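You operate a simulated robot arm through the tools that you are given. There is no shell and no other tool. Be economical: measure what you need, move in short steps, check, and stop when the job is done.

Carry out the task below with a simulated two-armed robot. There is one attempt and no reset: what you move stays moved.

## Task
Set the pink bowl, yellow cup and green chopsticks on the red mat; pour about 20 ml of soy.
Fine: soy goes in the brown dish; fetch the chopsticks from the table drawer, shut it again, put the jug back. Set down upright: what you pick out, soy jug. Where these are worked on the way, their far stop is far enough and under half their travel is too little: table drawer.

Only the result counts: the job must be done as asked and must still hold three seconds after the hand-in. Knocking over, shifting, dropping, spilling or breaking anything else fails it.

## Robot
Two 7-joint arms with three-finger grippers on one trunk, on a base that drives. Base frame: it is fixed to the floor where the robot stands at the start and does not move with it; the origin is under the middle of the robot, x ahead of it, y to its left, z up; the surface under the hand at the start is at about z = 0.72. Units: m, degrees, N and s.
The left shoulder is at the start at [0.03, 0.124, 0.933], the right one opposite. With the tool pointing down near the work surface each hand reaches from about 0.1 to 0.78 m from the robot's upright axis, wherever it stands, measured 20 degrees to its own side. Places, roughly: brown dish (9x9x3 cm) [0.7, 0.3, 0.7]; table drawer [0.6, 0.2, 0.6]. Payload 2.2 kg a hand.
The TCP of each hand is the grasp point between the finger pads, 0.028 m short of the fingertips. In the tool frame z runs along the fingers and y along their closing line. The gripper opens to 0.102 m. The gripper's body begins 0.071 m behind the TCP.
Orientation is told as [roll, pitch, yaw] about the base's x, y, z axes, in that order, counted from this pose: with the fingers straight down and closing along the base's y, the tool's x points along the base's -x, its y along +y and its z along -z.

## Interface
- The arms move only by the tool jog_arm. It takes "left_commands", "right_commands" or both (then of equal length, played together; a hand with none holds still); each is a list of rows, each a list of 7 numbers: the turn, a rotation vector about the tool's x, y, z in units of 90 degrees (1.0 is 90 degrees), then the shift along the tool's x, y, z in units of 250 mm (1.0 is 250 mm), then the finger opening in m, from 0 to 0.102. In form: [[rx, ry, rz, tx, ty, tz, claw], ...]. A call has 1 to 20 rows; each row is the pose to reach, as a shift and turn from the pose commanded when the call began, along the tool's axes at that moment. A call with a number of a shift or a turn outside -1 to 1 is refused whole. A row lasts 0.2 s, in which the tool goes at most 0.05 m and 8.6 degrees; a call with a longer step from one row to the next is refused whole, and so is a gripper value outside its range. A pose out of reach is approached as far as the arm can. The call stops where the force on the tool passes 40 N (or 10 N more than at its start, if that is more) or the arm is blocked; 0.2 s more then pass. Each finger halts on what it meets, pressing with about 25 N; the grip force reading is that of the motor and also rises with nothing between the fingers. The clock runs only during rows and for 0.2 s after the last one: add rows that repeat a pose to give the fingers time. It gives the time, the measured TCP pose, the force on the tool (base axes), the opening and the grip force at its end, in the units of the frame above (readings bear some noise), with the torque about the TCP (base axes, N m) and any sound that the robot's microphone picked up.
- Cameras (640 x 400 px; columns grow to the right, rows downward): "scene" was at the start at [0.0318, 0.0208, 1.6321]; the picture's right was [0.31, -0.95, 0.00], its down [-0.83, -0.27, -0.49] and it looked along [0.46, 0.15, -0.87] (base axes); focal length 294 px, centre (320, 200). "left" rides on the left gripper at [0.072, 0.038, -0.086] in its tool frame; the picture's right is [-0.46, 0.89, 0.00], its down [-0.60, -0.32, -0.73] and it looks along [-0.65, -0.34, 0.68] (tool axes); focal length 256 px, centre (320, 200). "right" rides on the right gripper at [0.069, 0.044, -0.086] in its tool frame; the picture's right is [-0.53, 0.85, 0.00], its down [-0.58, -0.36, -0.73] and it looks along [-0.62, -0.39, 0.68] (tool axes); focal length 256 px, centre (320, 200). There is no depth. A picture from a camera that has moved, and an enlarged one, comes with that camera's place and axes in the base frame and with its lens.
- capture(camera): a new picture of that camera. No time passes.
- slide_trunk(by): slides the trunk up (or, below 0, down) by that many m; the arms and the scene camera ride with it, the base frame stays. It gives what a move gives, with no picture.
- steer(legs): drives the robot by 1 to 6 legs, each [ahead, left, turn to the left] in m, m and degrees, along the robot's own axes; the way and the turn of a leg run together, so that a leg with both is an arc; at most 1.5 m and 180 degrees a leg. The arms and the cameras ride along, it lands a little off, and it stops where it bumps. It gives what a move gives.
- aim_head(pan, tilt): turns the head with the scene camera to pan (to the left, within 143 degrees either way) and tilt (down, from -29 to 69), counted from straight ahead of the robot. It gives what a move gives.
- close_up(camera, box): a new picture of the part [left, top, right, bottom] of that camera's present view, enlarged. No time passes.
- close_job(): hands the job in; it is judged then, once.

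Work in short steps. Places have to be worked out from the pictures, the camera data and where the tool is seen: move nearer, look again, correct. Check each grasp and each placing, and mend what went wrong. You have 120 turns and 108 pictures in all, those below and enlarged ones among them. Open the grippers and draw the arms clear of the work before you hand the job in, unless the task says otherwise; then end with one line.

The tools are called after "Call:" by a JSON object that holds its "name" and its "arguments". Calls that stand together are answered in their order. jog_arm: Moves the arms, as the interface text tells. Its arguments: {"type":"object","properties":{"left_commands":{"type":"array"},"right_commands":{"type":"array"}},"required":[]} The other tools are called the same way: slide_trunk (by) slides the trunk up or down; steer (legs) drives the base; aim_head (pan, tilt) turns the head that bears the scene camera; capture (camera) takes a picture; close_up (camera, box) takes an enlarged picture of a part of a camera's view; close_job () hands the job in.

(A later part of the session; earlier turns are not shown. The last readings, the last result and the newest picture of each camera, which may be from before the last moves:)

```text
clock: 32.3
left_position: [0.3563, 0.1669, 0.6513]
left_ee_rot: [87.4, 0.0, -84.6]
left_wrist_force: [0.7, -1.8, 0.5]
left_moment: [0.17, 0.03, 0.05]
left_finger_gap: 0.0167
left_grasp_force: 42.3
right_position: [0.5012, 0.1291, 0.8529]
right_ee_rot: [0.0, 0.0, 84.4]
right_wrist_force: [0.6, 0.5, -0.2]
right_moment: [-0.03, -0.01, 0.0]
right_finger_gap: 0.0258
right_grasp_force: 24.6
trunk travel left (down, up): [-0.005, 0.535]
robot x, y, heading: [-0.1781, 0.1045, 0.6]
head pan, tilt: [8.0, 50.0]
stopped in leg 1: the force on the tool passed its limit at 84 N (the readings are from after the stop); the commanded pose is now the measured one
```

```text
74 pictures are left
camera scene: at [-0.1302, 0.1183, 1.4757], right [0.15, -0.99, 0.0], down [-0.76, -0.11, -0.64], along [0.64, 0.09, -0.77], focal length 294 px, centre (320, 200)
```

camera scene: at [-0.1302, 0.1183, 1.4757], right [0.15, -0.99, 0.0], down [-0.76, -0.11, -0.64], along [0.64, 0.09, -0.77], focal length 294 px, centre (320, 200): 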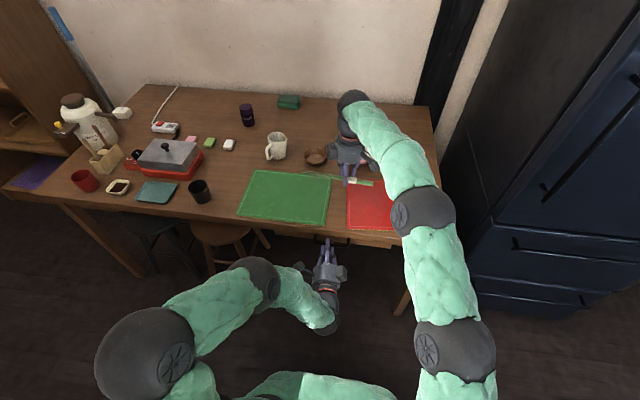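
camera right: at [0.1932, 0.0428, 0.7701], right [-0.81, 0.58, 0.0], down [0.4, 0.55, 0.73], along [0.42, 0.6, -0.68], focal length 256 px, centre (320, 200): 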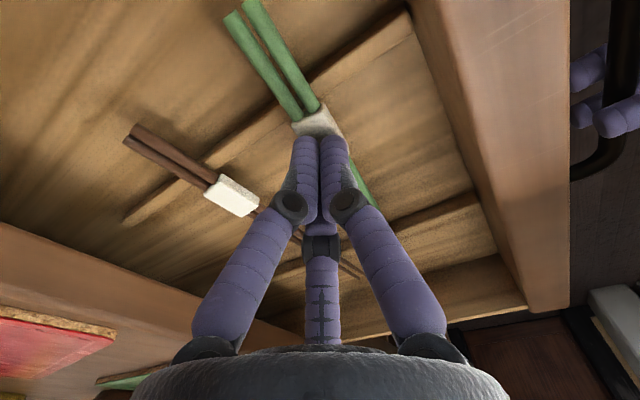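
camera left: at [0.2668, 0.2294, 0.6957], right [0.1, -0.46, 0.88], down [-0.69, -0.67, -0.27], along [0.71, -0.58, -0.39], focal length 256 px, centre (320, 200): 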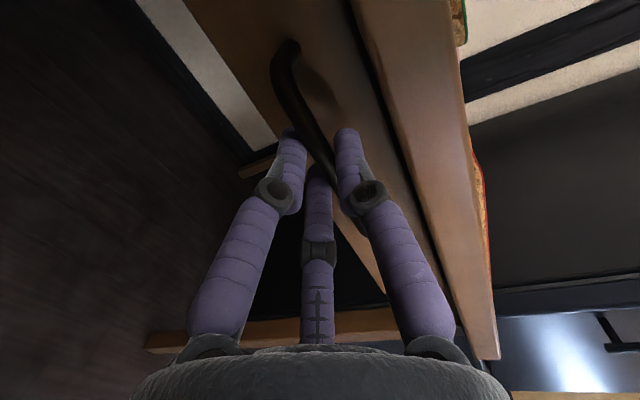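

The drawer is back at its original shut position. I open the left fingers slightly and withdraw straight back 10 cm.

Call:
{"name": "jog_arm", "arguments": {"left_commands": [[0, 0, 0, 0, 0, 0, 0.03], [0, 0, 0, 0, 0, 0, 0.03], [0, 0, 0, 0, 0, -0.1, 0.03], [0, 0, 0, 0, 0, -0.2, 0.03], [0, 0, 0, 0, 0, -0.3, 0.03], [0, 0, 0, 0, 0, -0.4, 0.03]]}}

Call:
{"name": "capture", "arguments": {"camera": "left"}}

```text
clock: 33.7
left_position: [0.2589, 0.1556, 0.6541]
left_ee_rot: [87.3, -0.1, -84.6]
left_wrist_force: [0.6, -0.5, -0.1]
left_moment: [0.01, -0.01, -0.02]
left_finger_gap: 0.0297
left_grasp_force: 0.1
right_position: [0.5014, 0.1281, 0.8526]
right_ee_rot: [0.1, 0.0, 84.3]
right_wrist_force: [-0.3, 1.1, 0.3]
right_moment: [-0.01, -0.03, 0.0]
right_finger_gap: 0.0257
right_grasp_force: 24.3
trunk travel left (down, up): [-0.005, 0.535]
robot x, y, heading: [-0.1753, 0.1062, 0.4]
head pan, tilt: [8.0, 50.0]
```

```text
73 pictures are left
camera left: at [0.1676, 0.2192, 0.6966], right [0.09, -0.46, 0.88], down [-0.68, -0.67, -0.28], along [0.72, -0.58, -0.37], focal length 256 px, centre (320, 200)
```

left: 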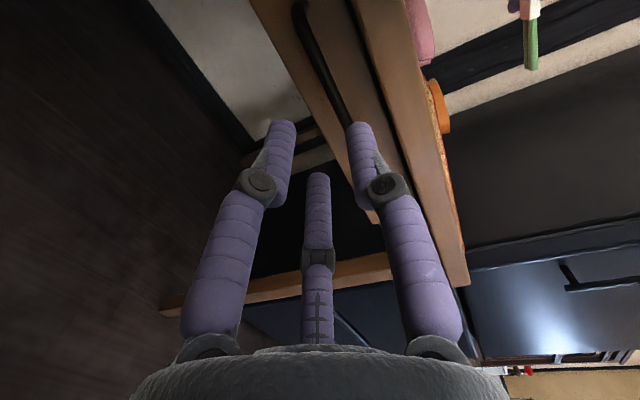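

Drawer shut and hand clear. Now I carry the chopsticks over the front part of the mat and turn them parallel to it, at TCP (0.449, −0.058).

Call:
{"name": "jog_arm", "arguments": {"right_commands": [[0, 0, -0.03, 0.15, 0.03, 0.0, 0.0], [0, 0, -0.06, 0.3, 0.05, 0.0, 0.0], [0, 0, -0.09, 0.45, 0.08, 0.05, 0.0], [0, 0, -0.12, 0.6, 0.105, 0.1, 0.0], [0, 0, -0.153, 0.761, 0.133, 0.2, 0.0], [0, 0, -0.153, 0.761, 0.133, 0.2, 0.0]]}}

Call:
{"name": "capture", "arguments": {"camera": "right"}}

Call:
{"name": "close_up", "arguments": {"camera": "scene", "box": [300, 140, 460, 240]}}

```text
clock: 35.1
left_position: [0.2591, 0.1551, 0.6539]
left_ee_rot: [87.4, 0.0, -84.5]
left_wrist_force: [0.2, -0.1, -0.8]
left_moment: [0.02, 0.0, 0.03]
left_finger_gap: 0.0302
left_grasp_force: 0.0
right_position: [0.4498, -0.0576, 0.8033]
right_ee_rot: [0.1, 0.0, 98.2]
right_wrist_force: [-0.1, -0.2, -0.4]
right_moment: [0.02, 0.03, -0.02]
right_finger_gap: 0.0256
right_grasp_force: 25.5
trunk travel left (down, up): [-0.005, 0.535]
robot x, y, heading: [-0.1728, 0.1087, 0.4]
head pan, tilt: [8.0, 50.0]
```

```text
72 pictures are left
camera right: at [0.4154, -0.133, 0.8892], right [-0.91, 0.41, 0.0], down [0.28, 0.62, 0.73], along [0.3, 0.67, -0.68], focal length 256 px, centre (320, 200)
```

right: 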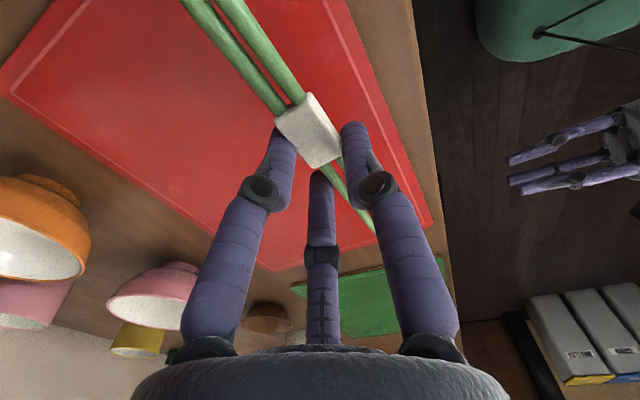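

```text
4.00 times, centred on (380, 190) of scene
camera zoom: at [-0.1303, 0.1182, 1.4757], right [0.15, -0.99, 0.0], down [-0.76, -0.11, -0.64], along [0.64, 0.09, -0.77], focal length 1174 px, centre (80, 240)
```

zoom: 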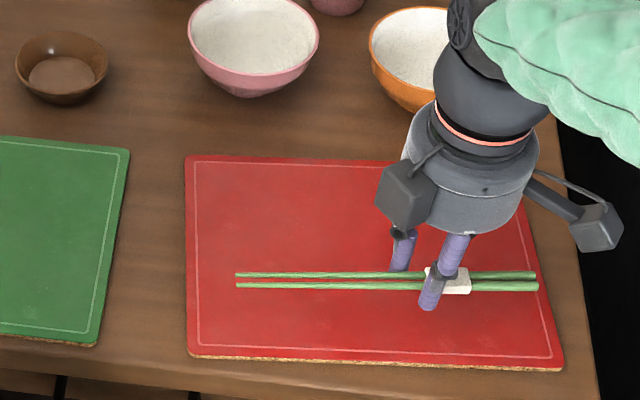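

Chopsticks hang parallel over the mat, well inside its edges. I lower to just above the mat.

Call:
{"name": "jog_arm", "arguments": {"right_commands": [[0, 0, 0, 0, 0.0, 0.08, 0.0], [0, 0, 0, 0, 0.0, 0.15, 0.0], [0, 0, 0, 0, 0.0, 0.18, 0.0], [0, 0, 0, 0, 0.0, 0.2, 0.0], [0, 0, 0, 0, 0.0, 0.2, 0.0]]}}

Call:
{"name": "close_up", "arguments": {"camera": "right", "box": [180, 0, 460, 220]}}

```text
clock: 36.3
left_position: [0.2587, 0.155, 0.6532]
left_ee_rot: [87.3, -0.1, -84.6]
left_wrist_force: [-0.7, -0.8, -0.1]
left_moment: [0.02, 0.05, 0.0]
left_finger_gap: 0.0303
left_grasp_force: 0.0
right_position: [0.4495, -0.0575, 0.7539]
right_ee_rot: [0.0, 0.0, 98.2]
right_wrist_force: [-0.2, -0.1, -0.6]
right_moment: [-0.01, 0.01, 0.04]
right_finger_gap: 0.0255
right_grasp_force: 25.0
trunk travel left (down, up): [-0.005, 0.535]
robot x, y, heading: [-0.1761, 0.1094, 0.4]
head pan, tilt: [8.0, 50.0]
```

```text
1.82 times, centred on (320, 110) of right
camera zoom: at [0.4155, -0.1325, 0.8407], right [-0.91, 0.41, 0.0], down [0.28, 0.62, 0.73], along [0.3, 0.67, -0.68], focal length 465 px, centre (320, 364)
```

zoom: 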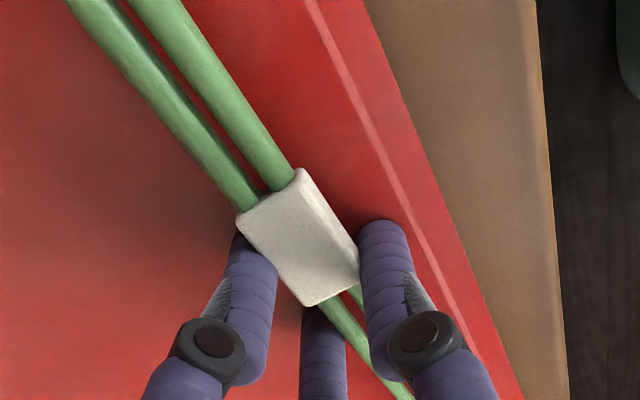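

No contact yet; lower 6 mm more.

Call:
{"name": "jog_arm", "arguments": {"right_commands": [[0, 0, 0, 0, 0.0, 0.012, 0.0], [0, 0, 0, 0, 0.0, 0.024, 0.0], [0, 0, 0, 0, 0.0, 0.024, 0.0]]}}

```text
clock: 37.3
left_position: [0.2592, 0.1562, 0.655]
left_ee_rot: [87.4, -0.2, -84.6]
left_wrist_force: [0.2, 0.0, -0.2]
left_moment: [0.01, -0.01, 0.0]
left_finger_gap: 0.0302
left_grasp_force: 0.0
right_position: [0.4502, -0.0572, 0.7538]
right_ee_rot: [-0.6, 0.0, 98.1]
right_wrist_force: [-3.0, 0.6, 12.2]
right_moment: [0.02, 0.37, -0.14]
right_finger_gap: 0.0254
right_grasp_force: 24.8
trunk travel left (down, up): [-0.005, 0.535]
robot x, y, heading: [-0.1746, 0.1067, 0.3]
head pan, tilt: [8.0, 50.0]
stopped in row 3 (right hand): the force on the tool passed its limit at 41 N (the readings are from after the stop); the commanded pose is now the measured one
```

Fingertips touch the mat. Release: open to 0.045 slowly, then rise.

Call:
{"name": "jog_arm", "arguments": {"right_commands": [[0, 0, 0, 0, 0, -0.004, 0.028], [0, 0, 0, 0, 0, -0.004, 0.032], [0, 0, 0, 0, 0, -0.004, 0.045], [0, 0, 0, 0, 0, -0.004, 0.045], [0, 0, 0, 0, 0, -0.1, 0.045], [0, 0, 0, 0, 0, -0.25, 0.045], [0, 0, 0, 0, 0, -0.4, 0.045], [0, 0, 0, 0, 0, -0.55, 0.045]]}}

Call:
{"name": "capture", "arguments": {"camera": "right"}}

Call:
{"name": "close_up", "arguments": {"camera": "scene", "box": [300, 100, 460, 240]}}

```text
clock: 39.1
left_position: [0.2591, 0.1547, 0.6533]
left_ee_rot: [87.4, -0.1, -84.6]
left_wrist_force: [-0.2, 0.3, 0.6]
left_moment: [0.03, -0.04, 0.02]
left_finger_gap: 0.0299
left_grasp_force: 0.0
right_position: [0.4501, -0.0566, 0.8894]
right_ee_rot: [-0.3, 0.0, 98.1]
right_wrist_force: [-0.6, 0.8, 0.3]
right_moment: [0.02, 0.0, -0.01]
right_finger_gap: 0.0447
right_grasp_force: 0.2
trunk travel left (down, up): [-0.005, 0.535]
robot x, y, heading: [-0.1794, 0.1064, 0.5]
head pan, tilt: [8.0, 50.0]
```

```text
69 pictures are left
camera right: at [0.4162, -0.1313, 0.9769], right [-0.91, 0.41, 0.0], down [0.28, 0.62, 0.73], along [0.3, 0.67, -0.68], focal length 256 px, centre (320, 200)
```

right: 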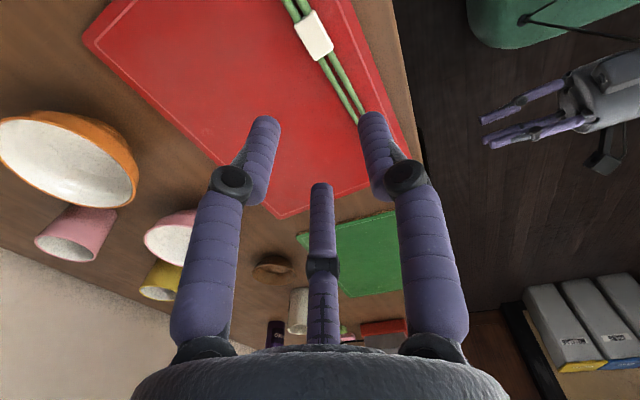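

```text
2.86 times, centred on (380, 170) of scene
camera zoom: at [-0.1308, 0.1186, 1.4757], right [0.15, -0.99, 0.0], down [-0.76, -0.11, -0.64], along [0.64, 0.09, -0.77], focal length 839 px, centre (149, 286)
```

zoom: 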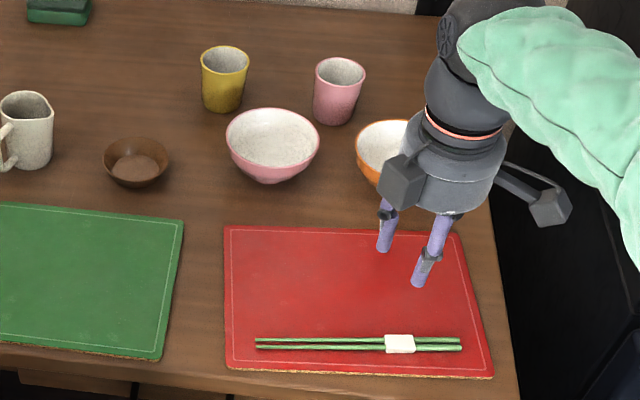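

Chopsticks lie well on the mat. Next: raise the trunk and turn the left hand back to pointing down, clear to the left.

Call:
{"name": "slide_trunk", "arguments": {"by": 0.17}}

Call:
{"name": "jog_arm", "arguments": {"left_commands": [[0.051, 0.051, -0.051, 0.05, 0.033, 0, 0.102], [0.103, 0.103, -0.103, 0.107, 0.067, 0, 0.102], [0.154, 0.154, -0.154, 0.16, 0.1, 0, 0.102], [0.205, 0.205, -0.205, 0.213, 0.133, 0, 0.102], [0.257, 0.257, -0.257, 0.267, 0.167, 0, 0.102], [0.308, 0.308, -0.308, 0.32, 0.2, 0, 0.102], [0.359, 0.359, -0.359, 0.373, 0.233, 0, 0.102], [0.411, 0.411, -0.411, 0.427, 0.267, 0, 0.102], [0.462, 0.462, -0.462, 0.48, 0.3, 0, 0.102], [0.513, 0.513, -0.513, 0.533, 0.333, 0, 0.102], [0.564, 0.564, -0.564, 0.587, 0.367, 0, 0.102], [0.616, 0.616, -0.616, 0.64, 0.4, 0, 0.102], [0.667, 0.667, -0.667, 0.693, 0.433, 0, 0.102], [0.718, 0.718, -0.718, 0.747, 0.467, 0, 0.102], [0.77, 0.77, -0.77, 0.8, 0.5, 0, 0.102], [0.77, 0.77, -0.77, 0.8, 0.5, 0, 0.102]]}}

```text
clock: 41.0
left_position: [0.2591, 0.1549, 0.8225]
left_ee_rot: [87.3, 0.0, -84.6]
left_wrist_force: [-0.1, -0.3, 0.1]
left_moment: [-0.01, 0.01, -0.02]
left_finger_gap: 0.0298
left_grasp_force: 0.1
right_position: [0.4515, -0.0573, 1.0593]
right_ee_rot: [-0.3, -0.1, 98.1]
right_wrist_force: [-0.3, 0.6, 0.4]
right_moment: [-0.01, -0.01, 0.03]
right_finger_gap: 0.045
right_grasp_force: 0.1
trunk travel left (down, up): [-0.175, 0.365]
robot x, y, heading: [-0.173, 0.1057, 0.3]
head pan, tilt: [8.0, 50.0]
```

```text
clock: 44.4
left_position: [0.2475, 0.356, 0.9478]
left_ee_rot: [-0.1, 2.8, 5.5]
left_wrist_force: [0.1, 0.5, 0.2]
left_moment: [0.01, 0.01, 0.01]
left_finger_gap: 0.1022
left_grasp_force: 0.1
right_position: [0.451, -0.0583, 1.0596]
right_ee_rot: [-0.4, 0.0, 98.0]
right_wrist_force: [0.6, -0.8, -0.5]
right_moment: [0.0, -0.01, 0.0]
right_finger_gap: 0.045
right_grasp_force: 0.1
trunk travel left (down, up): [-0.175, 0.365]
robot x, y, heading: [-0.1742, 0.1078, 0.4]
head pan, tilt: [8.0, 50.0]
```

Both hands are high and clear. I drive forward 0.25 m to bring cup and jug in reach.

Call:
{"name": "steer", "arguments": {"legs": [[0.25, 0.0, 0.0]]}}

Call:
{"name": "aim_head", "arguments": {"pan": 8, "tilt": 58}}

Call:
{"name": "capture", "arguments": {"camera": "scene"}}

Call:
{"name": "capture", "arguments": {"camera": "right"}}

```text
clock: 46.2
left_position: [0.4951, 0.3535, 0.9486]
left_ee_rot: [-0.1, 2.8, 5.1]
left_wrist_force: [0.1, -0.3, -0.4]
left_moment: [-0.02, 0.04, -0.05]
left_finger_gap: 0.102
left_grasp_force: 0.0
right_position: [0.6966, -0.0608, 1.0593]
right_ee_rot: [-0.3, -0.1, 97.6]
right_wrist_force: [0.5, 0.7, 0.2]
right_moment: [-0.02, 0.02, 0.01]
right_finger_gap: 0.0451
right_grasp_force: 0.0
trunk travel left (down, up): [-0.175, 0.365]
robot x, y, heading: [0.0722, 0.1079, 0.0]
head pan, tilt: [8.0, 50.0]
```

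```text
clock: 46.9
left_position: [0.4951, 0.3556, 0.949]
left_ee_rot: [-0.1, 2.6, 5.1]
left_wrist_force: [-0.2, 0.6, 0.4]
left_moment: [0.01, -0.03, -0.01]
left_finger_gap: 0.1017
left_grasp_force: 0.1
right_position: [0.6958, -0.0602, 1.0593]
right_ee_rot: [-0.3, 0.0, 97.8]
right_wrist_force: [0.6, -0.3, 0.1]
right_moment: [0.0, 0.02, -0.01]
right_finger_gap: 0.0451
right_grasp_force: 0.1
trunk travel left (down, up): [-0.175, 0.365]
robot x, y, heading: [0.0698, 0.1108, -0.0]
head pan, tilt: [8.0, 58.0]
```

```text
67 pictures are left
camera scene: at [0.1079, 0.1181, 1.6356], right [0.14, -0.99, 0.0], down [-0.84, -0.12, -0.53], along [0.53, 0.07, -0.85], focal length 294 px, centre (320, 200)
```

scene: 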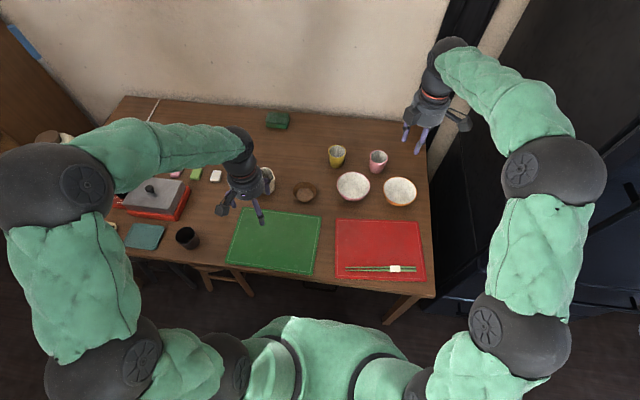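

```text
66 pictures are left
camera right: at [0.6613, -0.1344, 1.1465], right [-0.91, 0.42, -0.01], down [0.28, 0.62, 0.73], along [0.31, 0.67, -0.68], focal length 256 px, centre (320, 200)
```

right: 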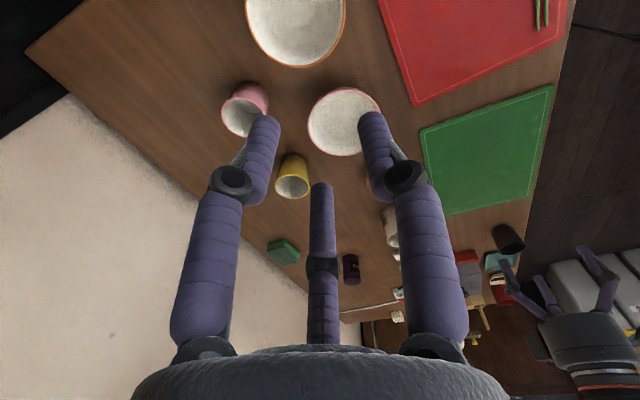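

Clear view. Enlarge the bowl/cup/jug area for fixes.

Call:
{"name": "close_up", "arguments": {"camera": "scene", "box": [250, 130, 420, 236]}}

Call:
{"name": "close_up", "arguments": {"camera": "right", "box": [200, 60, 420, 210]}}

```text
3.76 times, centred on (335, 183) of scene
camera zoom: at [0.1079, 0.1181, 1.6356], right [0.14, -0.99, 0.0], down [-0.84, -0.12, -0.53], along [0.53, 0.07, -0.85], focal length 1105 px, centre (264, 264)
```

zoom: 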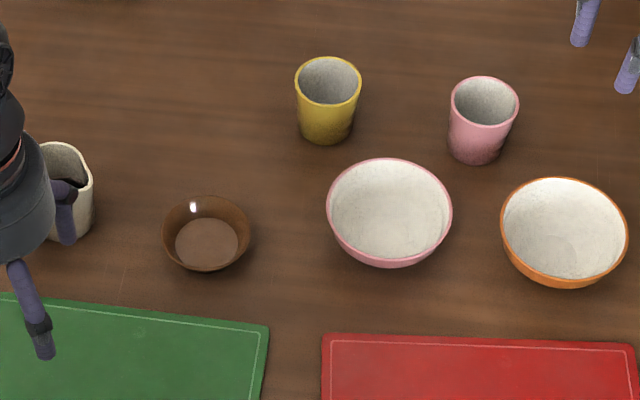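

```text
2.67 times, centred on (310, 135) of right
camera zoom: at [0.6613, -0.1344, 1.1465], right [-0.91, 0.42, -0.01], down [0.28, 0.62, 0.73], along [0.31, 0.67, -0.68], focal length 683 px, centre (347, 373)
```

zoom: 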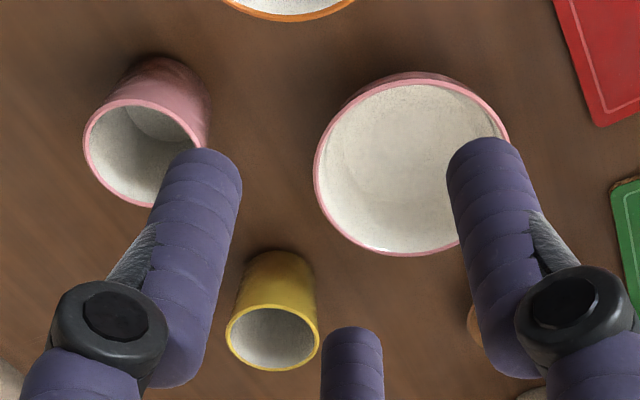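

Fixes: bowl centre (0.719, 0.084), rim z≈0.77, radius 0.06; cup centre (0.854, 0.158), rim z≈0.79, Ø0.066. I drive 5 cm closer, then take the right hand over the cup with fingers wide open.

Call:
{"name": "steer", "arguments": {"legs": [[0.05, 0.0, 0.0]]}}

Call:
{"name": "jog_arm", "arguments": {"right_commands": [[0, 0, 0, -0.1, -0.07, 0.0, 0.102], [0, 0, 0, -0.25, -0.17, 0.0, 0.102], [0, 0, 0, -0.4, -0.27, 0.1, 0.102], [0, 0, 0, -0.55, -0.37, 0.2, 0.102], [0, 0, 0, -0.7, -0.47, 0.35, 0.102], [0, 0, 0, -0.805, -0.546, 0.5, 0.102], [0, 0, 0, -0.805, -0.546, 0.5, 0.102]]}}

Call:
{"name": "capture", "arguments": {"camera": "right"}}

```text
clock: 47.8
left_position: [0.5476, 0.3542, 0.9475]
left_ee_rot: [-0.2, 3.0, 5.0]
left_wrist_force: [0.3, -0.4, -0.3]
left_moment: [0.01, 0.03, 0.01]
left_finger_gap: 0.1021
left_grasp_force: 0.0
right_position: [0.7488, -0.0596, 1.0585]
right_ee_rot: [-0.2, 0.0, 97.7]
right_wrist_force: [0.5, 0.3, -0.5]
right_moment: [0.0, 0.02, 0.01]
right_finger_gap: 0.0449
right_grasp_force: 0.1
trunk travel left (down, up): [-0.175, 0.365]
robot x, y, heading: [0.1223, 0.1038, -0.1]
head pan, tilt: [8.0, 58.0]
```

```text
refused: row 3 steps farther than a row can; nothing moved
```

```text
63 pictures are left
camera right: at [0.7143, -0.1339, 1.1449], right [-0.91, 0.42, 0.0], down [0.28, 0.62, 0.73], along [0.31, 0.67, -0.68], focal length 256 px, centre (320, 200)
```

right: 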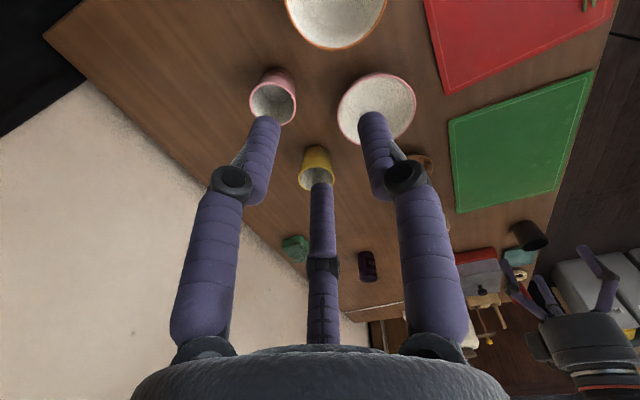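

The row steps were too long; I resend with even smaller ones.

Call:
{"name": "jog_arm", "arguments": {"right_commands": [[0, 0, 0, -0.1, -0.067, 0.03, 0.08], [0, 0, 0, -0.2, -0.134, 0.09, 0.102], [0, 0, 0, -0.3, -0.2, 0.15, 0.102], [0, 0, 0, -0.4, -0.267, 0.21, 0.102], [0, 0, 0, -0.5, -0.334, 0.28, 0.102], [0, 0, 0, -0.6, -0.4, 0.35, 0.102], [0, 0, 0, -0.7, -0.467, 0.42, 0.102], [0, 0, 0, -0.805, -0.534, 0.5, 0.102], [0, 0, 0, -0.805, -0.534, 0.5, 0.102]]}}

Call:
{"name": "capture", "arguments": {"camera": "right"}}

Call:
{"name": "close_up", "arguments": {"camera": "scene", "box": [250, 110, 450, 260]}}

```text
clock: 49.8
left_position: [0.5453, 0.3546, 0.948]
left_ee_rot: [0.0, 2.7, 5.2]
left_wrist_force: [0.0, -0.8, 0.2]
left_moment: [0.06, 0.03, -0.01]
left_finger_gap: 0.1021
left_grasp_force: 0.1
right_position: [0.8407, 0.1509, 0.9345]
right_ee_rot: [-0.4, 0.0, 97.7]
right_wrist_force: [-0.3, 0.0, -0.5]
right_moment: [0.0, -0.02, 0.03]
right_finger_gap: 0.1019
right_grasp_force: 0.0
right hand out of reach, approached as far as the arm can: row 8, 9
trunk travel left (down, up): [-0.175, 0.365]
robot x, y, heading: [0.1235, 0.11, -0.1]
head pan, tilt: [8.0, 58.0]
```

```text
62 pictures are left
camera right: at [0.8047, 0.0775, 1.0224], right [-0.91, 0.42, 0.0], down [0.28, 0.62, 0.73], along [0.31, 0.67, -0.68], focal length 256 px, centre (320, 200)
```

right: 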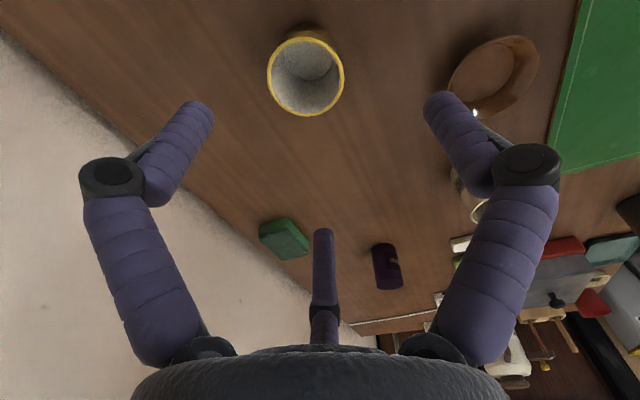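

```text
2.67 times, centred on (350, 185) of scene
camera zoom: at [0.1595, 0.118, 1.6355], right [0.14, -0.99, 0.0], down [-0.84, -0.12, -0.53], along [0.52, 0.07, -0.85], focal length 783 px, centre (240, 240)
```

zoom: 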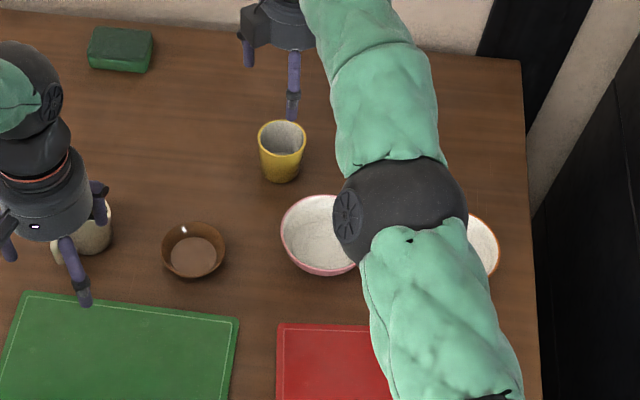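

The hand falls just short. Driving left 0.2 m gives the right arm better reach (both hands are above everything).

Call:
{"name": "steer", "arguments": {"legs": [[0.0, 0.2, 0.0]]}}

```text
clock: 51.4
left_position: [0.5463, 0.5588, 0.9477]
left_ee_rot: [-0.1, 2.9, 5.0]
left_wrist_force: [-0.5, 0.1, 0.2]
left_moment: [-0.02, 0.01, 0.01]
left_finger_gap: 0.102
left_grasp_force: 0.1
right_position: [0.8397, 0.3551, 0.9366]
right_ee_rot: [-0.3, 0.0, 97.6]
right_wrist_force: [0.0, 1.2, 1.2]
right_moment: [-0.05, 0.0, -0.03]
right_finger_gap: 0.1019
right_grasp_force: 0.1
trunk travel left (down, up): [-0.175, 0.365]
robot x, y, heading: [0.1214, 0.3132, -0.2]
head pan, tilt: [8.0, 58.0]
```

Move the right hand above the cup at z≈0.88.

Call:
{"name": "jog_arm", "arguments": {"right_commands": [[0, 0, 0, 0.16, 0.01, 0.05, 0.102], [0, 0, 0, 0.32, 0.02, 0.1, 0.102], [0, 0, 0, 0.48, 0.03, 0.15, 0.102], [0, 0, 0, 0.64, 0.04, 0.2, 0.102], [0, 0, 0, 0.788, 0.048, 0.23, 0.102], [0, 0, 0, 0.788, 0.048, 0.23, 0.102]]}}

Call:
{"name": "capture", "arguments": {"camera": "right"}}

```text
clock: 52.8
left_position: [0.5459, 0.5584, 0.9489]
left_ee_rot: [-0.1, 2.8, 5.0]
left_wrist_force: [0.6, -0.4, 0.4]
left_moment: [0.0, 0.0, 0.02]
left_finger_gap: 0.1022
left_grasp_force: 0.1
right_position: [0.8518, 0.1522, 0.879]
right_ee_rot: [-0.4, 0.0, 97.6]
right_wrist_force: [0.4, -0.4, 0.7]
right_moment: [0.02, -0.03, -0.01]
right_finger_gap: 0.1022
right_grasp_force: 0.0
trunk travel left (down, up): [-0.175, 0.365]
robot x, y, heading: [0.1221, 0.3103, 0.1]
head pan, tilt: [8.0, 58.0]
```

```text
60 pictures are left
camera right: at [0.8173, 0.0786, 0.9659], right [-0.91, 0.42, -0.01], down [0.28, 0.62, 0.73], along [0.31, 0.67, -0.68], focal length 256 px, centre (320, 200)
```

right: 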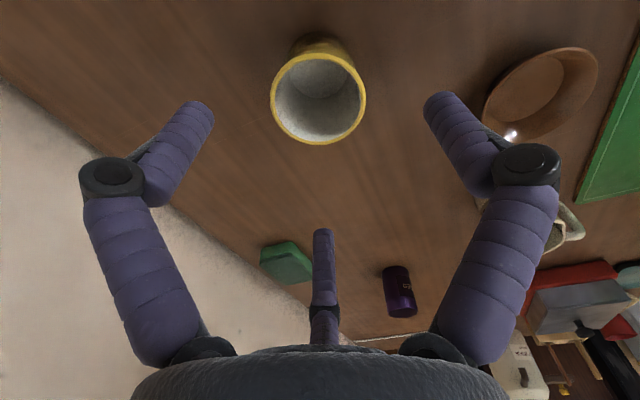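

Cup is centred beneath the hand. Descend to TCP z≈0.768 and close.

Call:
{"name": "jog_arm", "arguments": {"right_commands": [[0, 0, 0, -0.012, 0, 0.12, 0.102], [0, 0, 0, -0.012, 0, 0.24, 0.102], [0, 0, 0, -0.012, 0, 0.36, 0.102], [0, 0, 0, -0.012, 0, 0.444, 0.102], [0, 0, 0, -0.012, 0, 0.444, 0.08], [0, 0, 0, -0.012, 0, 0.444, 0.06], [0, 0, 0, -0.012, 0, 0.444, 0.045], [0, 0, 0, -0.012, 0, 0.444, 0.045], [0, 0, 0, -0.012, 0, 0.444, 0.045]]}}

Call:
{"name": "capture", "arguments": {"camera": "right"}}

```text
clock: 54.8
left_position: [0.546, 0.5572, 0.9486]
left_ee_rot: [-0.1, 2.8, 4.9]
left_wrist_force: [0.3, -0.2, 0.5]
left_moment: [-0.01, 0.02, 0.03]
left_finger_gap: 0.102
left_grasp_force: 0.0
right_position: [0.8517, 0.1579, 0.7671]
right_ee_rot: [-0.3, 0.0, 97.6]
right_wrist_force: [1.3, -0.4, -0.4]
right_moment: [-0.01, -0.04, -0.04]
right_finger_gap: 0.067
right_grasp_force: 16.0
trunk travel left (down, up): [-0.175, 0.365]
robot x, y, heading: [0.1161, 0.3128, -0.2]
head pan, tilt: [8.0, 58.0]
```

```text
59 pictures are left
camera right: at [0.8172, 0.0833, 0.8544], right [-0.91, 0.42, 0.0], down [0.28, 0.62, 0.73], along [0.31, 0.67, -0.68], focal length 256 px, centre (320, 200)
```

right: 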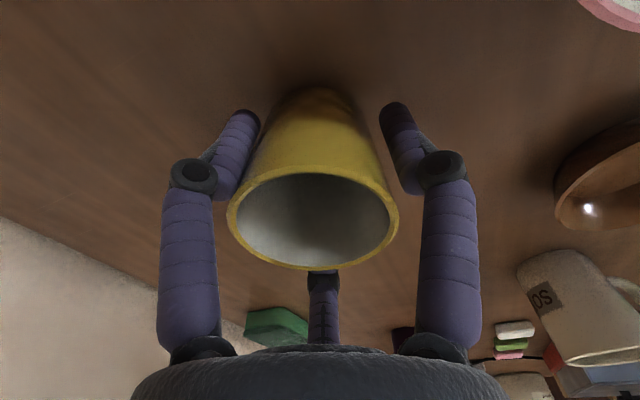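

Cup gripped (0.067 gap). Lift 15 cm with firmer closing.

Call:
{"name": "jog_arm", "arguments": {"right_commands": [[0, 0, 0, 0, 0, -0.05, 0.03], [0, 0, 0, 0, 0, -0.15, 0.03], [0, 0, 0, 0, 0, -0.3, 0.03], [0, 0, 0, 0, 0, -0.45, 0.03], [0, 0, 0, 0, 0, -0.6, 0.03]]}}

Call:
{"name": "capture", "arguments": {"camera": "right"}}

```text
clock: 56.0
left_position: [0.5463, 0.5573, 0.9484]
left_ee_rot: [-0.1, 2.7, 5.0]
left_wrist_force: [0.6, 0.2, 0.1]
left_moment: [-0.01, -0.03, 0.02]
left_finger_gap: 0.1022
left_grasp_force: 0.0
right_position: [0.8511, 0.1592, 0.9168]
right_ee_rot: [-0.2, -0.1, 97.6]
right_wrist_force: [-0.3, 0.1, -2.0]
right_moment: [0.01, 0.01, 0.03]
right_finger_gap: 0.0665
right_grasp_force: 24.7
trunk travel left (down, up): [-0.175, 0.365]
robot x, y, heading: [0.1228, 0.3066, -0.5]
head pan, tilt: [8.0, 58.0]
```

```text
58 pictures are left
camera right: at [0.8167, 0.0854, 1.0034], right [-0.91, 0.42, 0.0], down [0.28, 0.62, 0.73], along [0.31, 0.67, -0.68], focal length 256 px, centre (320, 200)
```

right: 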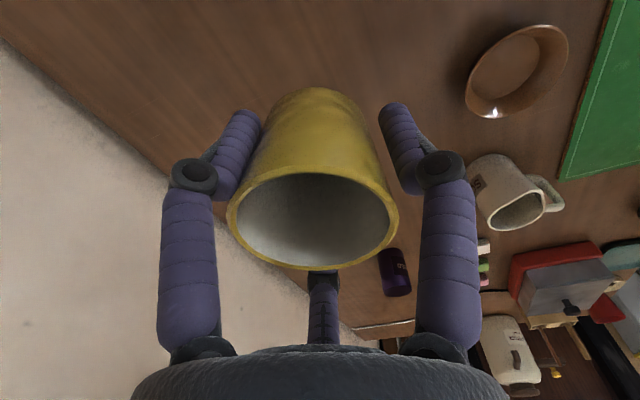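

Held well. Carry it toward the right-rear of the mat in two stages.

Call:
{"name": "jog_arm", "arguments": {"right_commands": [[0, 0, 0, 0.08, 0.13, 0, 0.03], [0, 0, 0, 0.16, 0.26, 0, 0.03], [0, 0, 0, 0.24, 0.4, 0, 0.03], [0, 0, 0, 0.32, 0.53, 0, 0.03], [0, 0, 0, 0.406, 0.66, 0, 0.03]]}}

Call:
{"name": "jog_arm", "arguments": {"right_commands": [[0, 0, 0, 0.08, 0.13, 0, 0.03], [0, 0, 0, 0.16, 0.26, 0, 0.03], [0, 0, 0, 0.24, 0.4, 0, 0.03], [0, 0, 0, 0.32, 0.53, 0, 0.03], [0, 0, 0, 0.406, 0.66, 0, 0.03], [0, 0, 0, 0.406, 0.66, 0, 0.03]]}}

Call:
{"name": "capture", "arguments": {"camera": "scene"}}

```text
clock: 57.2
left_position: [0.5465, 0.5573, 0.9488]
left_ee_rot: [0.0, 2.7, 5.1]
left_wrist_force: [-0.3, 0.3, 0.5]
left_moment: [-0.01, -0.01, 0.02]
left_finger_gap: 0.102
left_grasp_force: 0.1
right_position: [0.7034, 0.0383, 0.914]
right_ee_rot: [-0.3, 0.1, 97.7]
right_wrist_force: [-1.0, -0.5, -0.5]
right_moment: [-0.01, -0.01, 0.04]
right_finger_gap: 0.0666
right_grasp_force: 25.1
trunk travel left (down, up): [-0.175, 0.365]
robot x, y, heading: [0.1214, 0.3124, -0.3]
head pan, tilt: [8.0, 58.0]
```

```text
clock: 58.6
left_position: [0.5465, 0.5586, 0.9481]
left_ee_rot: [-0.1, 2.9, 5.0]
left_wrist_force: [-0.5, 1.0, -0.1]
left_moment: [0.01, 0.03, 0.0]
left_finger_gap: 0.1021
left_grasp_force: 0.0
right_position: [0.5531, -0.086, 0.9169]
right_ee_rot: [-0.3, 0.0, 97.6]
right_wrist_force: [-0.7, 0.7, -1.6]
right_moment: [0.01, 0.02, -0.01]
right_finger_gap: 0.0668
right_grasp_force: 25.0
trunk travel left (down, up): [-0.175, 0.365]
robot x, y, heading: [0.1215, 0.3121, -0.5]
head pan, tilt: [8.0, 58.0]
```

```text
57 pictures are left
camera scene: at [0.1596, 0.3217, 1.6355], right [0.14, -0.99, 0.0], down [-0.84, -0.12, -0.53], along [0.52, 0.07, -0.85], focal length 294 px, centre (320, 200)
```

scene: 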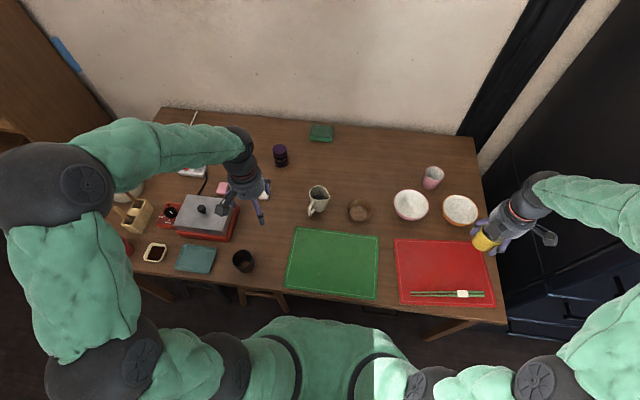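

Over the right-rear of the mat at (0.553, −0.086). Lower to TCP z≈0.775.

Call:
{"name": "jog_arm", "arguments": {"right_commands": [[0, 0, 0, 0, 0, 0.15, 0.03], [0, 0, 0, 0, 0, 0.3, 0.03], [0, 0, 0, 0, 0, 0.42, 0.03], [0, 0, 0, 0, 0, 0.5, 0.03], [0, 0, 0, 0, 0, 0.54, 0.03], [0, 0, 0, 0, 0, 0.56, 0.03], [0, 0, 0, 0, 0, 0.574, 0.03], [0, 0, 0, 0, 0, 0.574, 0.03]]}}

Call:
{"name": "capture", "arguments": {"camera": "right"}}

```text
clock: 60.4
left_position: [0.5465, 0.5559, 0.9488]
left_ee_rot: [-0.1, 2.9, 4.9]
left_wrist_force: [0.6, 0.7, 0.1]
left_moment: [-0.01, 0.0, 0.0]
left_finger_gap: 0.102
left_grasp_force: 0.1
right_position: [0.5523, -0.0841, 0.7729]
right_ee_rot: [-0.3, 0.1, 97.7]
right_wrist_force: [-0.9, 1.0, 1.9]
right_moment: [0.03, 0.01, -0.05]
right_finger_gap: 0.0667
right_grasp_force: 24.8
trunk travel left (down, up): [-0.175, 0.365]
robot x, y, heading: [0.1186, 0.314, -0.3]
head pan, tilt: [8.0, 58.0]
```

```text
56 pictures are left
camera right: at [0.5186, -0.1584, 0.8602], right [-0.91, 0.42, -0.01], down [0.28, 0.62, 0.73], along [0.31, 0.66, -0.68], focal length 256 px, centre (320, 200)
```

right: 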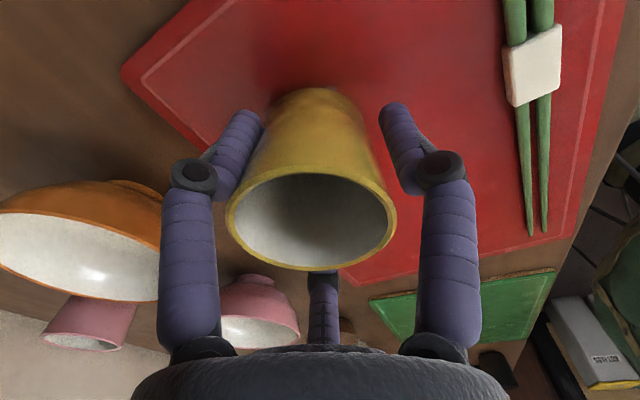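

Light contact with the mat. Open and rise.

Call:
{"name": "jog_arm", "arguments": {"right_commands": [[0, 0, 0, 0, 0, 0.0, 0.068], [0, 0, 0, 0, 0, 0, 0.08], [0, 0, 0, 0, 0, 0, 0.09], [0, 0, 0, 0, 0, 0, 0.09], [0, 0, 0, 0, 0, -0.15, 0.09], [0, 0, 0, 0, 0, -0.3, 0.09], [0, 0, 0, 0, 0, -0.45, 0.09], [0, 0, 0, 0, 0, -0.6, 0.09], [0, 0, 0, 0, 0, -0.75, 0.09]]}}

Call:
{"name": "capture", "arguments": {"camera": "right"}}

```text
clock: 62.4
left_position: [0.5452, 0.5577, 0.9477]
left_ee_rot: [-0.1, 2.7, 5.0]
left_wrist_force: [-0.9, 0.4, -0.6]
left_moment: [-0.04, -0.01, 0.01]
left_finger_gap: 0.1019
left_grasp_force: 0.1
right_position: [0.5548, -0.0817, 0.9592]
right_ee_rot: [-0.3, -0.1, 97.6]
right_wrist_force: [0.1, -0.4, 0.1]
right_moment: [-0.01, 0.03, 0.02]
right_finger_gap: 0.0901
right_grasp_force: 0.1
trunk travel left (down, up): [-0.175, 0.365]
robot x, y, heading: [0.1212, 0.3129, -0.3]
head pan, tilt: [8.0, 58.0]
```

```text
55 pictures are left
camera right: at [0.52, -0.1566, 1.0454], right [-0.91, 0.42, 0.0], down [0.28, 0.62, 0.73], along [0.31, 0.67, -0.68], focal length 256 px, centre (320, 200)
```

right: 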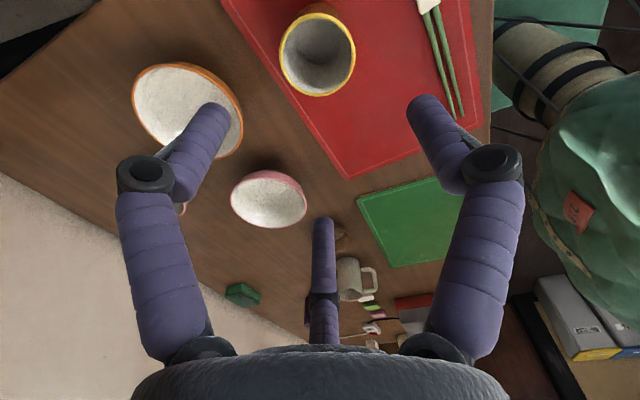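

Cup stands upright on the mat. For the bowl I'll pinch its left rim: rotate the right hand to yaw≈0 over (0.719, 0.130).

Call:
{"name": "jog_arm", "arguments": {"right_commands": [[0, 0, 0.083, -0.063, -0.063, 0.0, 0.09], [0, 0, 0.167, -0.126, -0.127, 0.0, 0.08], [0, 0, 0.25, -0.188, -0.19, 0.0, 0.07], [0, 0, 0.333, -0.251, -0.254, 0.0, 0.06], [0, 0, 0.417, -0.314, -0.317, 0.0, 0.06], [0, 0, 0.5, -0.377, -0.381, 0.0, 0.06], [0, 0, 0.583, -0.44, -0.444, 0.05, 0.06], [0, 0, 0.667, -0.503, -0.508, 0.1, 0.06], [0, 0, 0.75, -0.565, -0.571, 0.15, 0.06], [0, 0, 0.833, -0.628, -0.635, 0.2, 0.06], [0, 0, 0.917, -0.691, -0.698, 0.25, 0.06], [0, 0, 1.0, -0.754, -0.762, 0.3, 0.06], [0, 0, 1.0, -0.754, -0.762, 0.3, 0.06]]}}

Call:
{"name": "capture", "arguments": {"camera": "right"}}

Call:
{"name": "close_up", "arguments": {"camera": "scene", "box": [340, 150, 510, 310]}}

```text
clock: 65.2
left_position: [0.5457, 0.5574, 0.9482]
left_ee_rot: [-0.1, 2.7, 4.9]
left_wrist_force: [0.5, 1.1, 0.4]
left_moment: [0.03, 0.0, 0.01]
left_finger_gap: 0.1019
left_grasp_force: 0.1
right_position: [0.7166, 0.1257, 0.8889]
right_ee_rot: [-0.1, -0.4, 7.5]
right_wrist_force: [0.5, 0.7, 0.5]
right_moment: [-0.01, 0.01, 0.02]
right_finger_gap: 0.0601
right_grasp_force: 0.0
trunk travel left (down, up): [-0.175, 0.365]
robot x, y, heading: [0.121, 0.3151, -0.1]
head pan, tilt: [8.0, 58.0]
```

```text
54 pictures are left
camera right: at [0.6423, 0.1602, 0.9752], right [0.42, 0.91, 0.0], down [0.61, -0.29, 0.73], along [0.67, -0.31, -0.68], focal length 256 px, centre (320, 200)
```

right: 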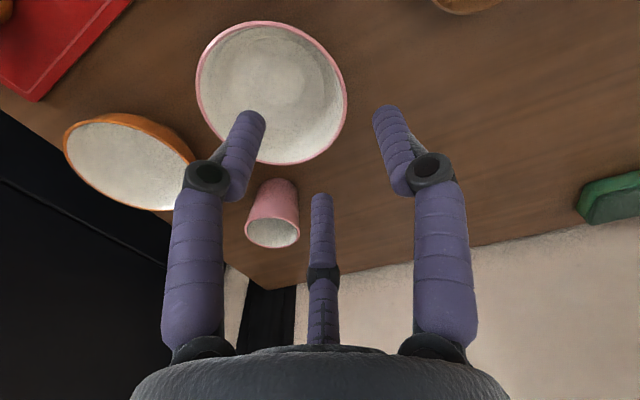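

```text
2.50 times, centred on (425, 230) of scene
camera zoom: at [0.1586, 0.3213, 1.6355], right [0.14, -0.99, 0.0], down [-0.84, -0.12, -0.53], along [0.52, 0.07, -0.85], focal length 734 px, centre (58, 125)
```

zoom: 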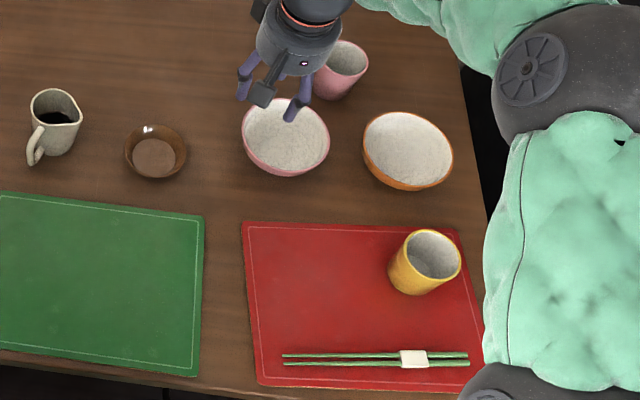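

Bowl centre refined to (0.714, 0.085). I square the yaw and descend so the rim sits between the digits, stopping at z≈0.80 to check.

Call:
{"name": "jog_arm", "arguments": {"right_commands": [[0, 0, 0.04, 0.009, 0.021, 0.1, 0.06], [0, 0, 0.083, 0.009, 0.021, 0.2, 0.06], [0, 0, 0.083, 0.009, 0.021, 0.3, 0.06], [0, 0, 0.083, 0.009, 0.021, 0.355, 0.06], [0, 0, 0.083, 0.009, 0.021, 0.355, 0.06]]}}

Call:
{"name": "capture", "arguments": {"camera": "right"}}

```text
clock: 66.4
left_position: [0.5466, 0.5578, 0.9491]
left_ee_rot: [-0.1, 2.8, 4.9]
left_wrist_force: [1.1, -0.2, -0.2]
left_moment: [0.01, 0.0, -0.05]
left_finger_gap: 0.1021
left_grasp_force: 0.1
right_position: [0.7135, 0.134, 0.7965]
right_ee_rot: [0.1, -0.2, 0.1]
right_wrist_force: [-0.5, -1.2, 0.3]
right_moment: [0.0, 0.02, 0.0]
right_finger_gap: 0.06
right_grasp_force: 0.2
trunk travel left (down, up): [-0.175, 0.365]
robot x, y, heading: [0.1206, 0.3122, -0.1]
head pan, tilt: [8.0, 58.0]
```

```text
52 pictures are left
camera right: at [0.6433, 0.1761, 0.883], right [0.53, 0.85, 0.0], down [0.57, -0.36, 0.73], along [0.62, -0.39, -0.68], focal length 256 px, centre (320, 200)
```

right: 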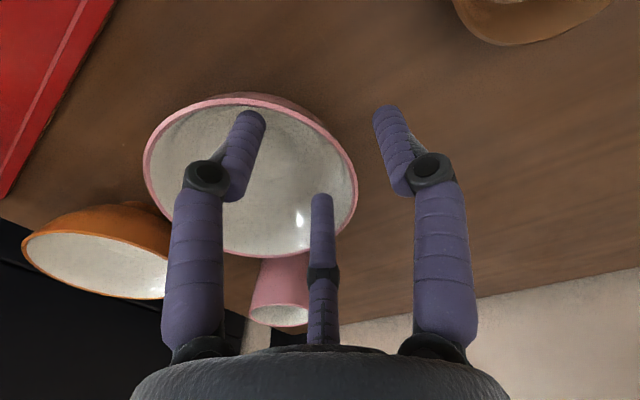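

Two digits inside, one outside the rim. Down 15 mm and close.

Call:
{"name": "jog_arm", "arguments": {"right_commands": [[0, 0, 0, 0, 0, 0.03, 0.06], [0, 0, 0, 0, 0, 0.06, 0.06], [0, 0, 0, 0, 0, 0.06, 0.045], [0, 0, 0, 0, 0, 0.06, 0.03], [0, 0, 0, 0, 0, 0.06, 0.015], [0, 0, 0, 0, 0, 0.06, 0.0], [0, 0, 0, 0, 0, 0.06, 0.0]]}}

Call:
{"name": "capture", "arguments": {"camera": "right"}}

```text
clock: 68.0
left_position: [0.5449, 0.5587, 0.9497]
left_ee_rot: [-0.1, 2.8, 4.9]
left_wrist_force: [0.0, -0.5, -0.4]
left_moment: [0.01, 0.03, 0.03]
left_finger_gap: 0.1024
left_grasp_force: 0.1
right_position: [0.7141, 0.1323, 0.7827]
right_ee_rot: [0.1, -0.5, 0.0]
right_wrist_force: [-1.6, -1.8, 11.2]
right_moment: [-0.94, 0.04, -0.13]
right_finger_gap: 0.0246
right_grasp_force: 25.0
trunk travel left (down, up): [-0.175, 0.365]
robot x, y, heading: [0.1224, 0.3134, -0.1]
head pan, tilt: [8.0, 58.0]
```

```text
51 pictures are left
camera right: at [0.6441, 0.1756, 0.8693], right [0.53, 0.85, 0.01], down [0.57, -0.36, 0.74], along [0.62, -0.39, -0.68], focal length 256 px, centre (320, 200)
```

right: 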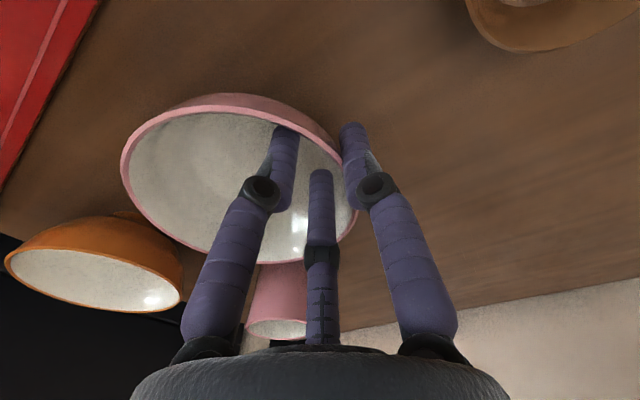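

Rim pinched. Lift 4 cm and look.

Call:
{"name": "jog_arm", "arguments": {"right_commands": [[0, 0, 0, 0, 0, -0.04, 0.0], [0, 0, 0, 0, 0, -0.1, 0.0], [0, 0, 0, 0, 0, -0.16, 0.0], [0, 0, 0, 0, 0, -0.16, 0.0]]}}

Call:
{"name": "capture", "arguments": {"camera": "right"}}

Call:
{"name": "close_up", "arguments": {"camera": "scene", "box": [340, 150, 510, 310]}}

```text
clock: 69.0
left_position: [0.5457, 0.5568, 0.9487]
left_ee_rot: [-0.2, 2.8, 5.0]
left_wrist_force: [0.0, -0.3, 0.3]
left_moment: [-0.02, 0.01, 0.01]
left_finger_gap: 0.1019
left_grasp_force: 0.0
right_position: [0.7132, 0.1323, 0.8202]
right_ee_rot: [0.1, -0.2, 0.1]
right_wrist_force: [-0.2, 0.2, -2.0]
right_moment: [0.08, 0.03, -0.01]
right_finger_gap: 0.0095
right_grasp_force: 24.8
trunk travel left (down, up): [-0.175, 0.365]
robot x, y, heading: [0.1228, 0.3104, -0.4]
head pan, tilt: [8.0, 58.0]
```

```text
50 pictures are left
camera right: at [0.644, 0.1747, 0.9067], right [0.53, 0.85, 0.0], down [0.57, -0.36, 0.73], along [0.62, -0.39, -0.68], focal length 256 px, centre (320, 200)
```

right: 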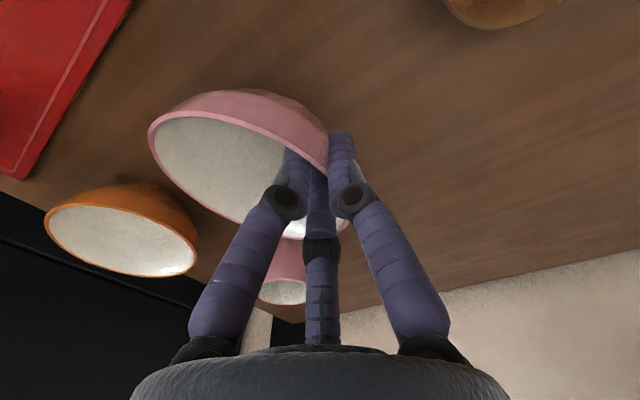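

```text
2.50 times, centred on (425, 230) of scene
camera zoom: at [0.1596, 0.3215, 1.6355], right [0.14, -0.99, 0.0], down [-0.84, -0.12, -0.53], along [0.52, 0.07, -0.85], focal length 734 px, centre (58, 125)
```

zoom: 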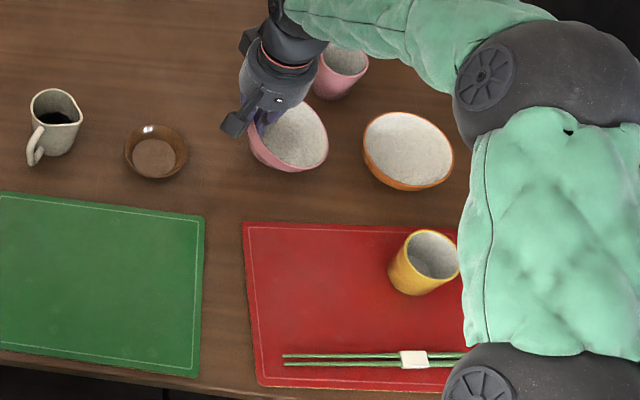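

Bowl is held, tilted a little. Carry it over the left-rear part of the mat, higher.

Call:
{"name": "jog_arm", "arguments": {"right_commands": [[0, 0, 0, 0, 0, -0.15, 0.0], [0, 0, 0, 0.15, -0.02, -0.25, 0.0], [0, 0, 0, 0.3, -0.05, -0.25, 0.0], [0, 0, 0, 0.45, -0.07, -0.25, 0.0], [0, 0, 0, 0.6, -0.1, -0.25, 0.0], [0, 0, 0, 0.772, -0.12, -0.25, 0.0], [0, 0, 0, 0.772, -0.12, -0.25, 0.0]]}}

Call:
{"name": "capture", "arguments": {"camera": "left"}}

Call:
{"name": "close_up", "arguments": {"camera": "scene", "box": [340, 150, 510, 310]}}

```text
clock: 70.6
left_position: [0.5468, 0.5574, 0.9473]
left_ee_rot: [-0.1, 2.8, 4.9]
left_wrist_force: [-0.1, -0.5, 0.1]
left_moment: [0.03, 0.0, -0.04]
left_finger_gap: 0.1017
left_grasp_force: 0.0
right_position: [0.5196, 0.1016, 0.882]
right_ee_rot: [0.0, -0.3, 0.0]
right_wrist_force: [-0.8, 0.6, -2.6]
right_moment: [0.08, 0.02, -0.02]
right_finger_gap: 0.0091
right_grasp_force: 25.5
trunk travel left (down, up): [-0.175, 0.365]
robot x, y, heading: [0.1203, 0.3111, 0.0]
head pan, tilt: [8.0, 58.0]
```

```text
48 pictures are left
camera left: at [0.4751, 0.5891, 1.0382], right [0.39, 0.92, -0.02], down [0.66, -0.26, 0.7], along [0.64, -0.29, -0.71], focal length 256 px, centre (320, 200)
```

left: 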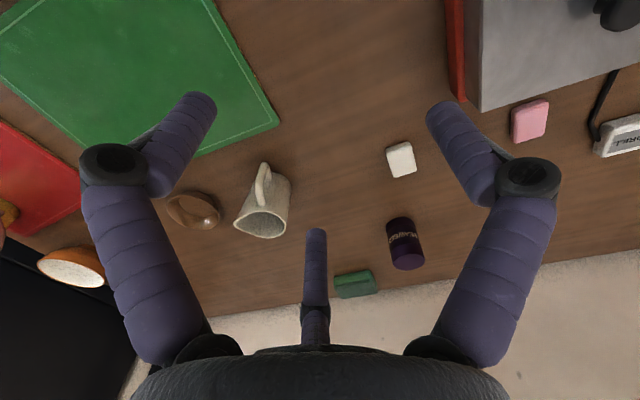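

```text
2.50 times, centred on (425, 230) of scene
camera zoom: at [0.1599, 0.3216, 1.6355], right [0.14, -0.99, 0.0], down [-0.84, -0.12, -0.53], along [0.52, 0.07, -0.85], focal length 734 px, centre (58, 125)
```

zoom: 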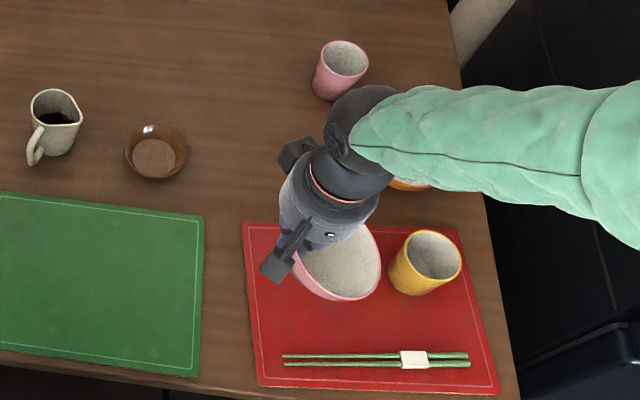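

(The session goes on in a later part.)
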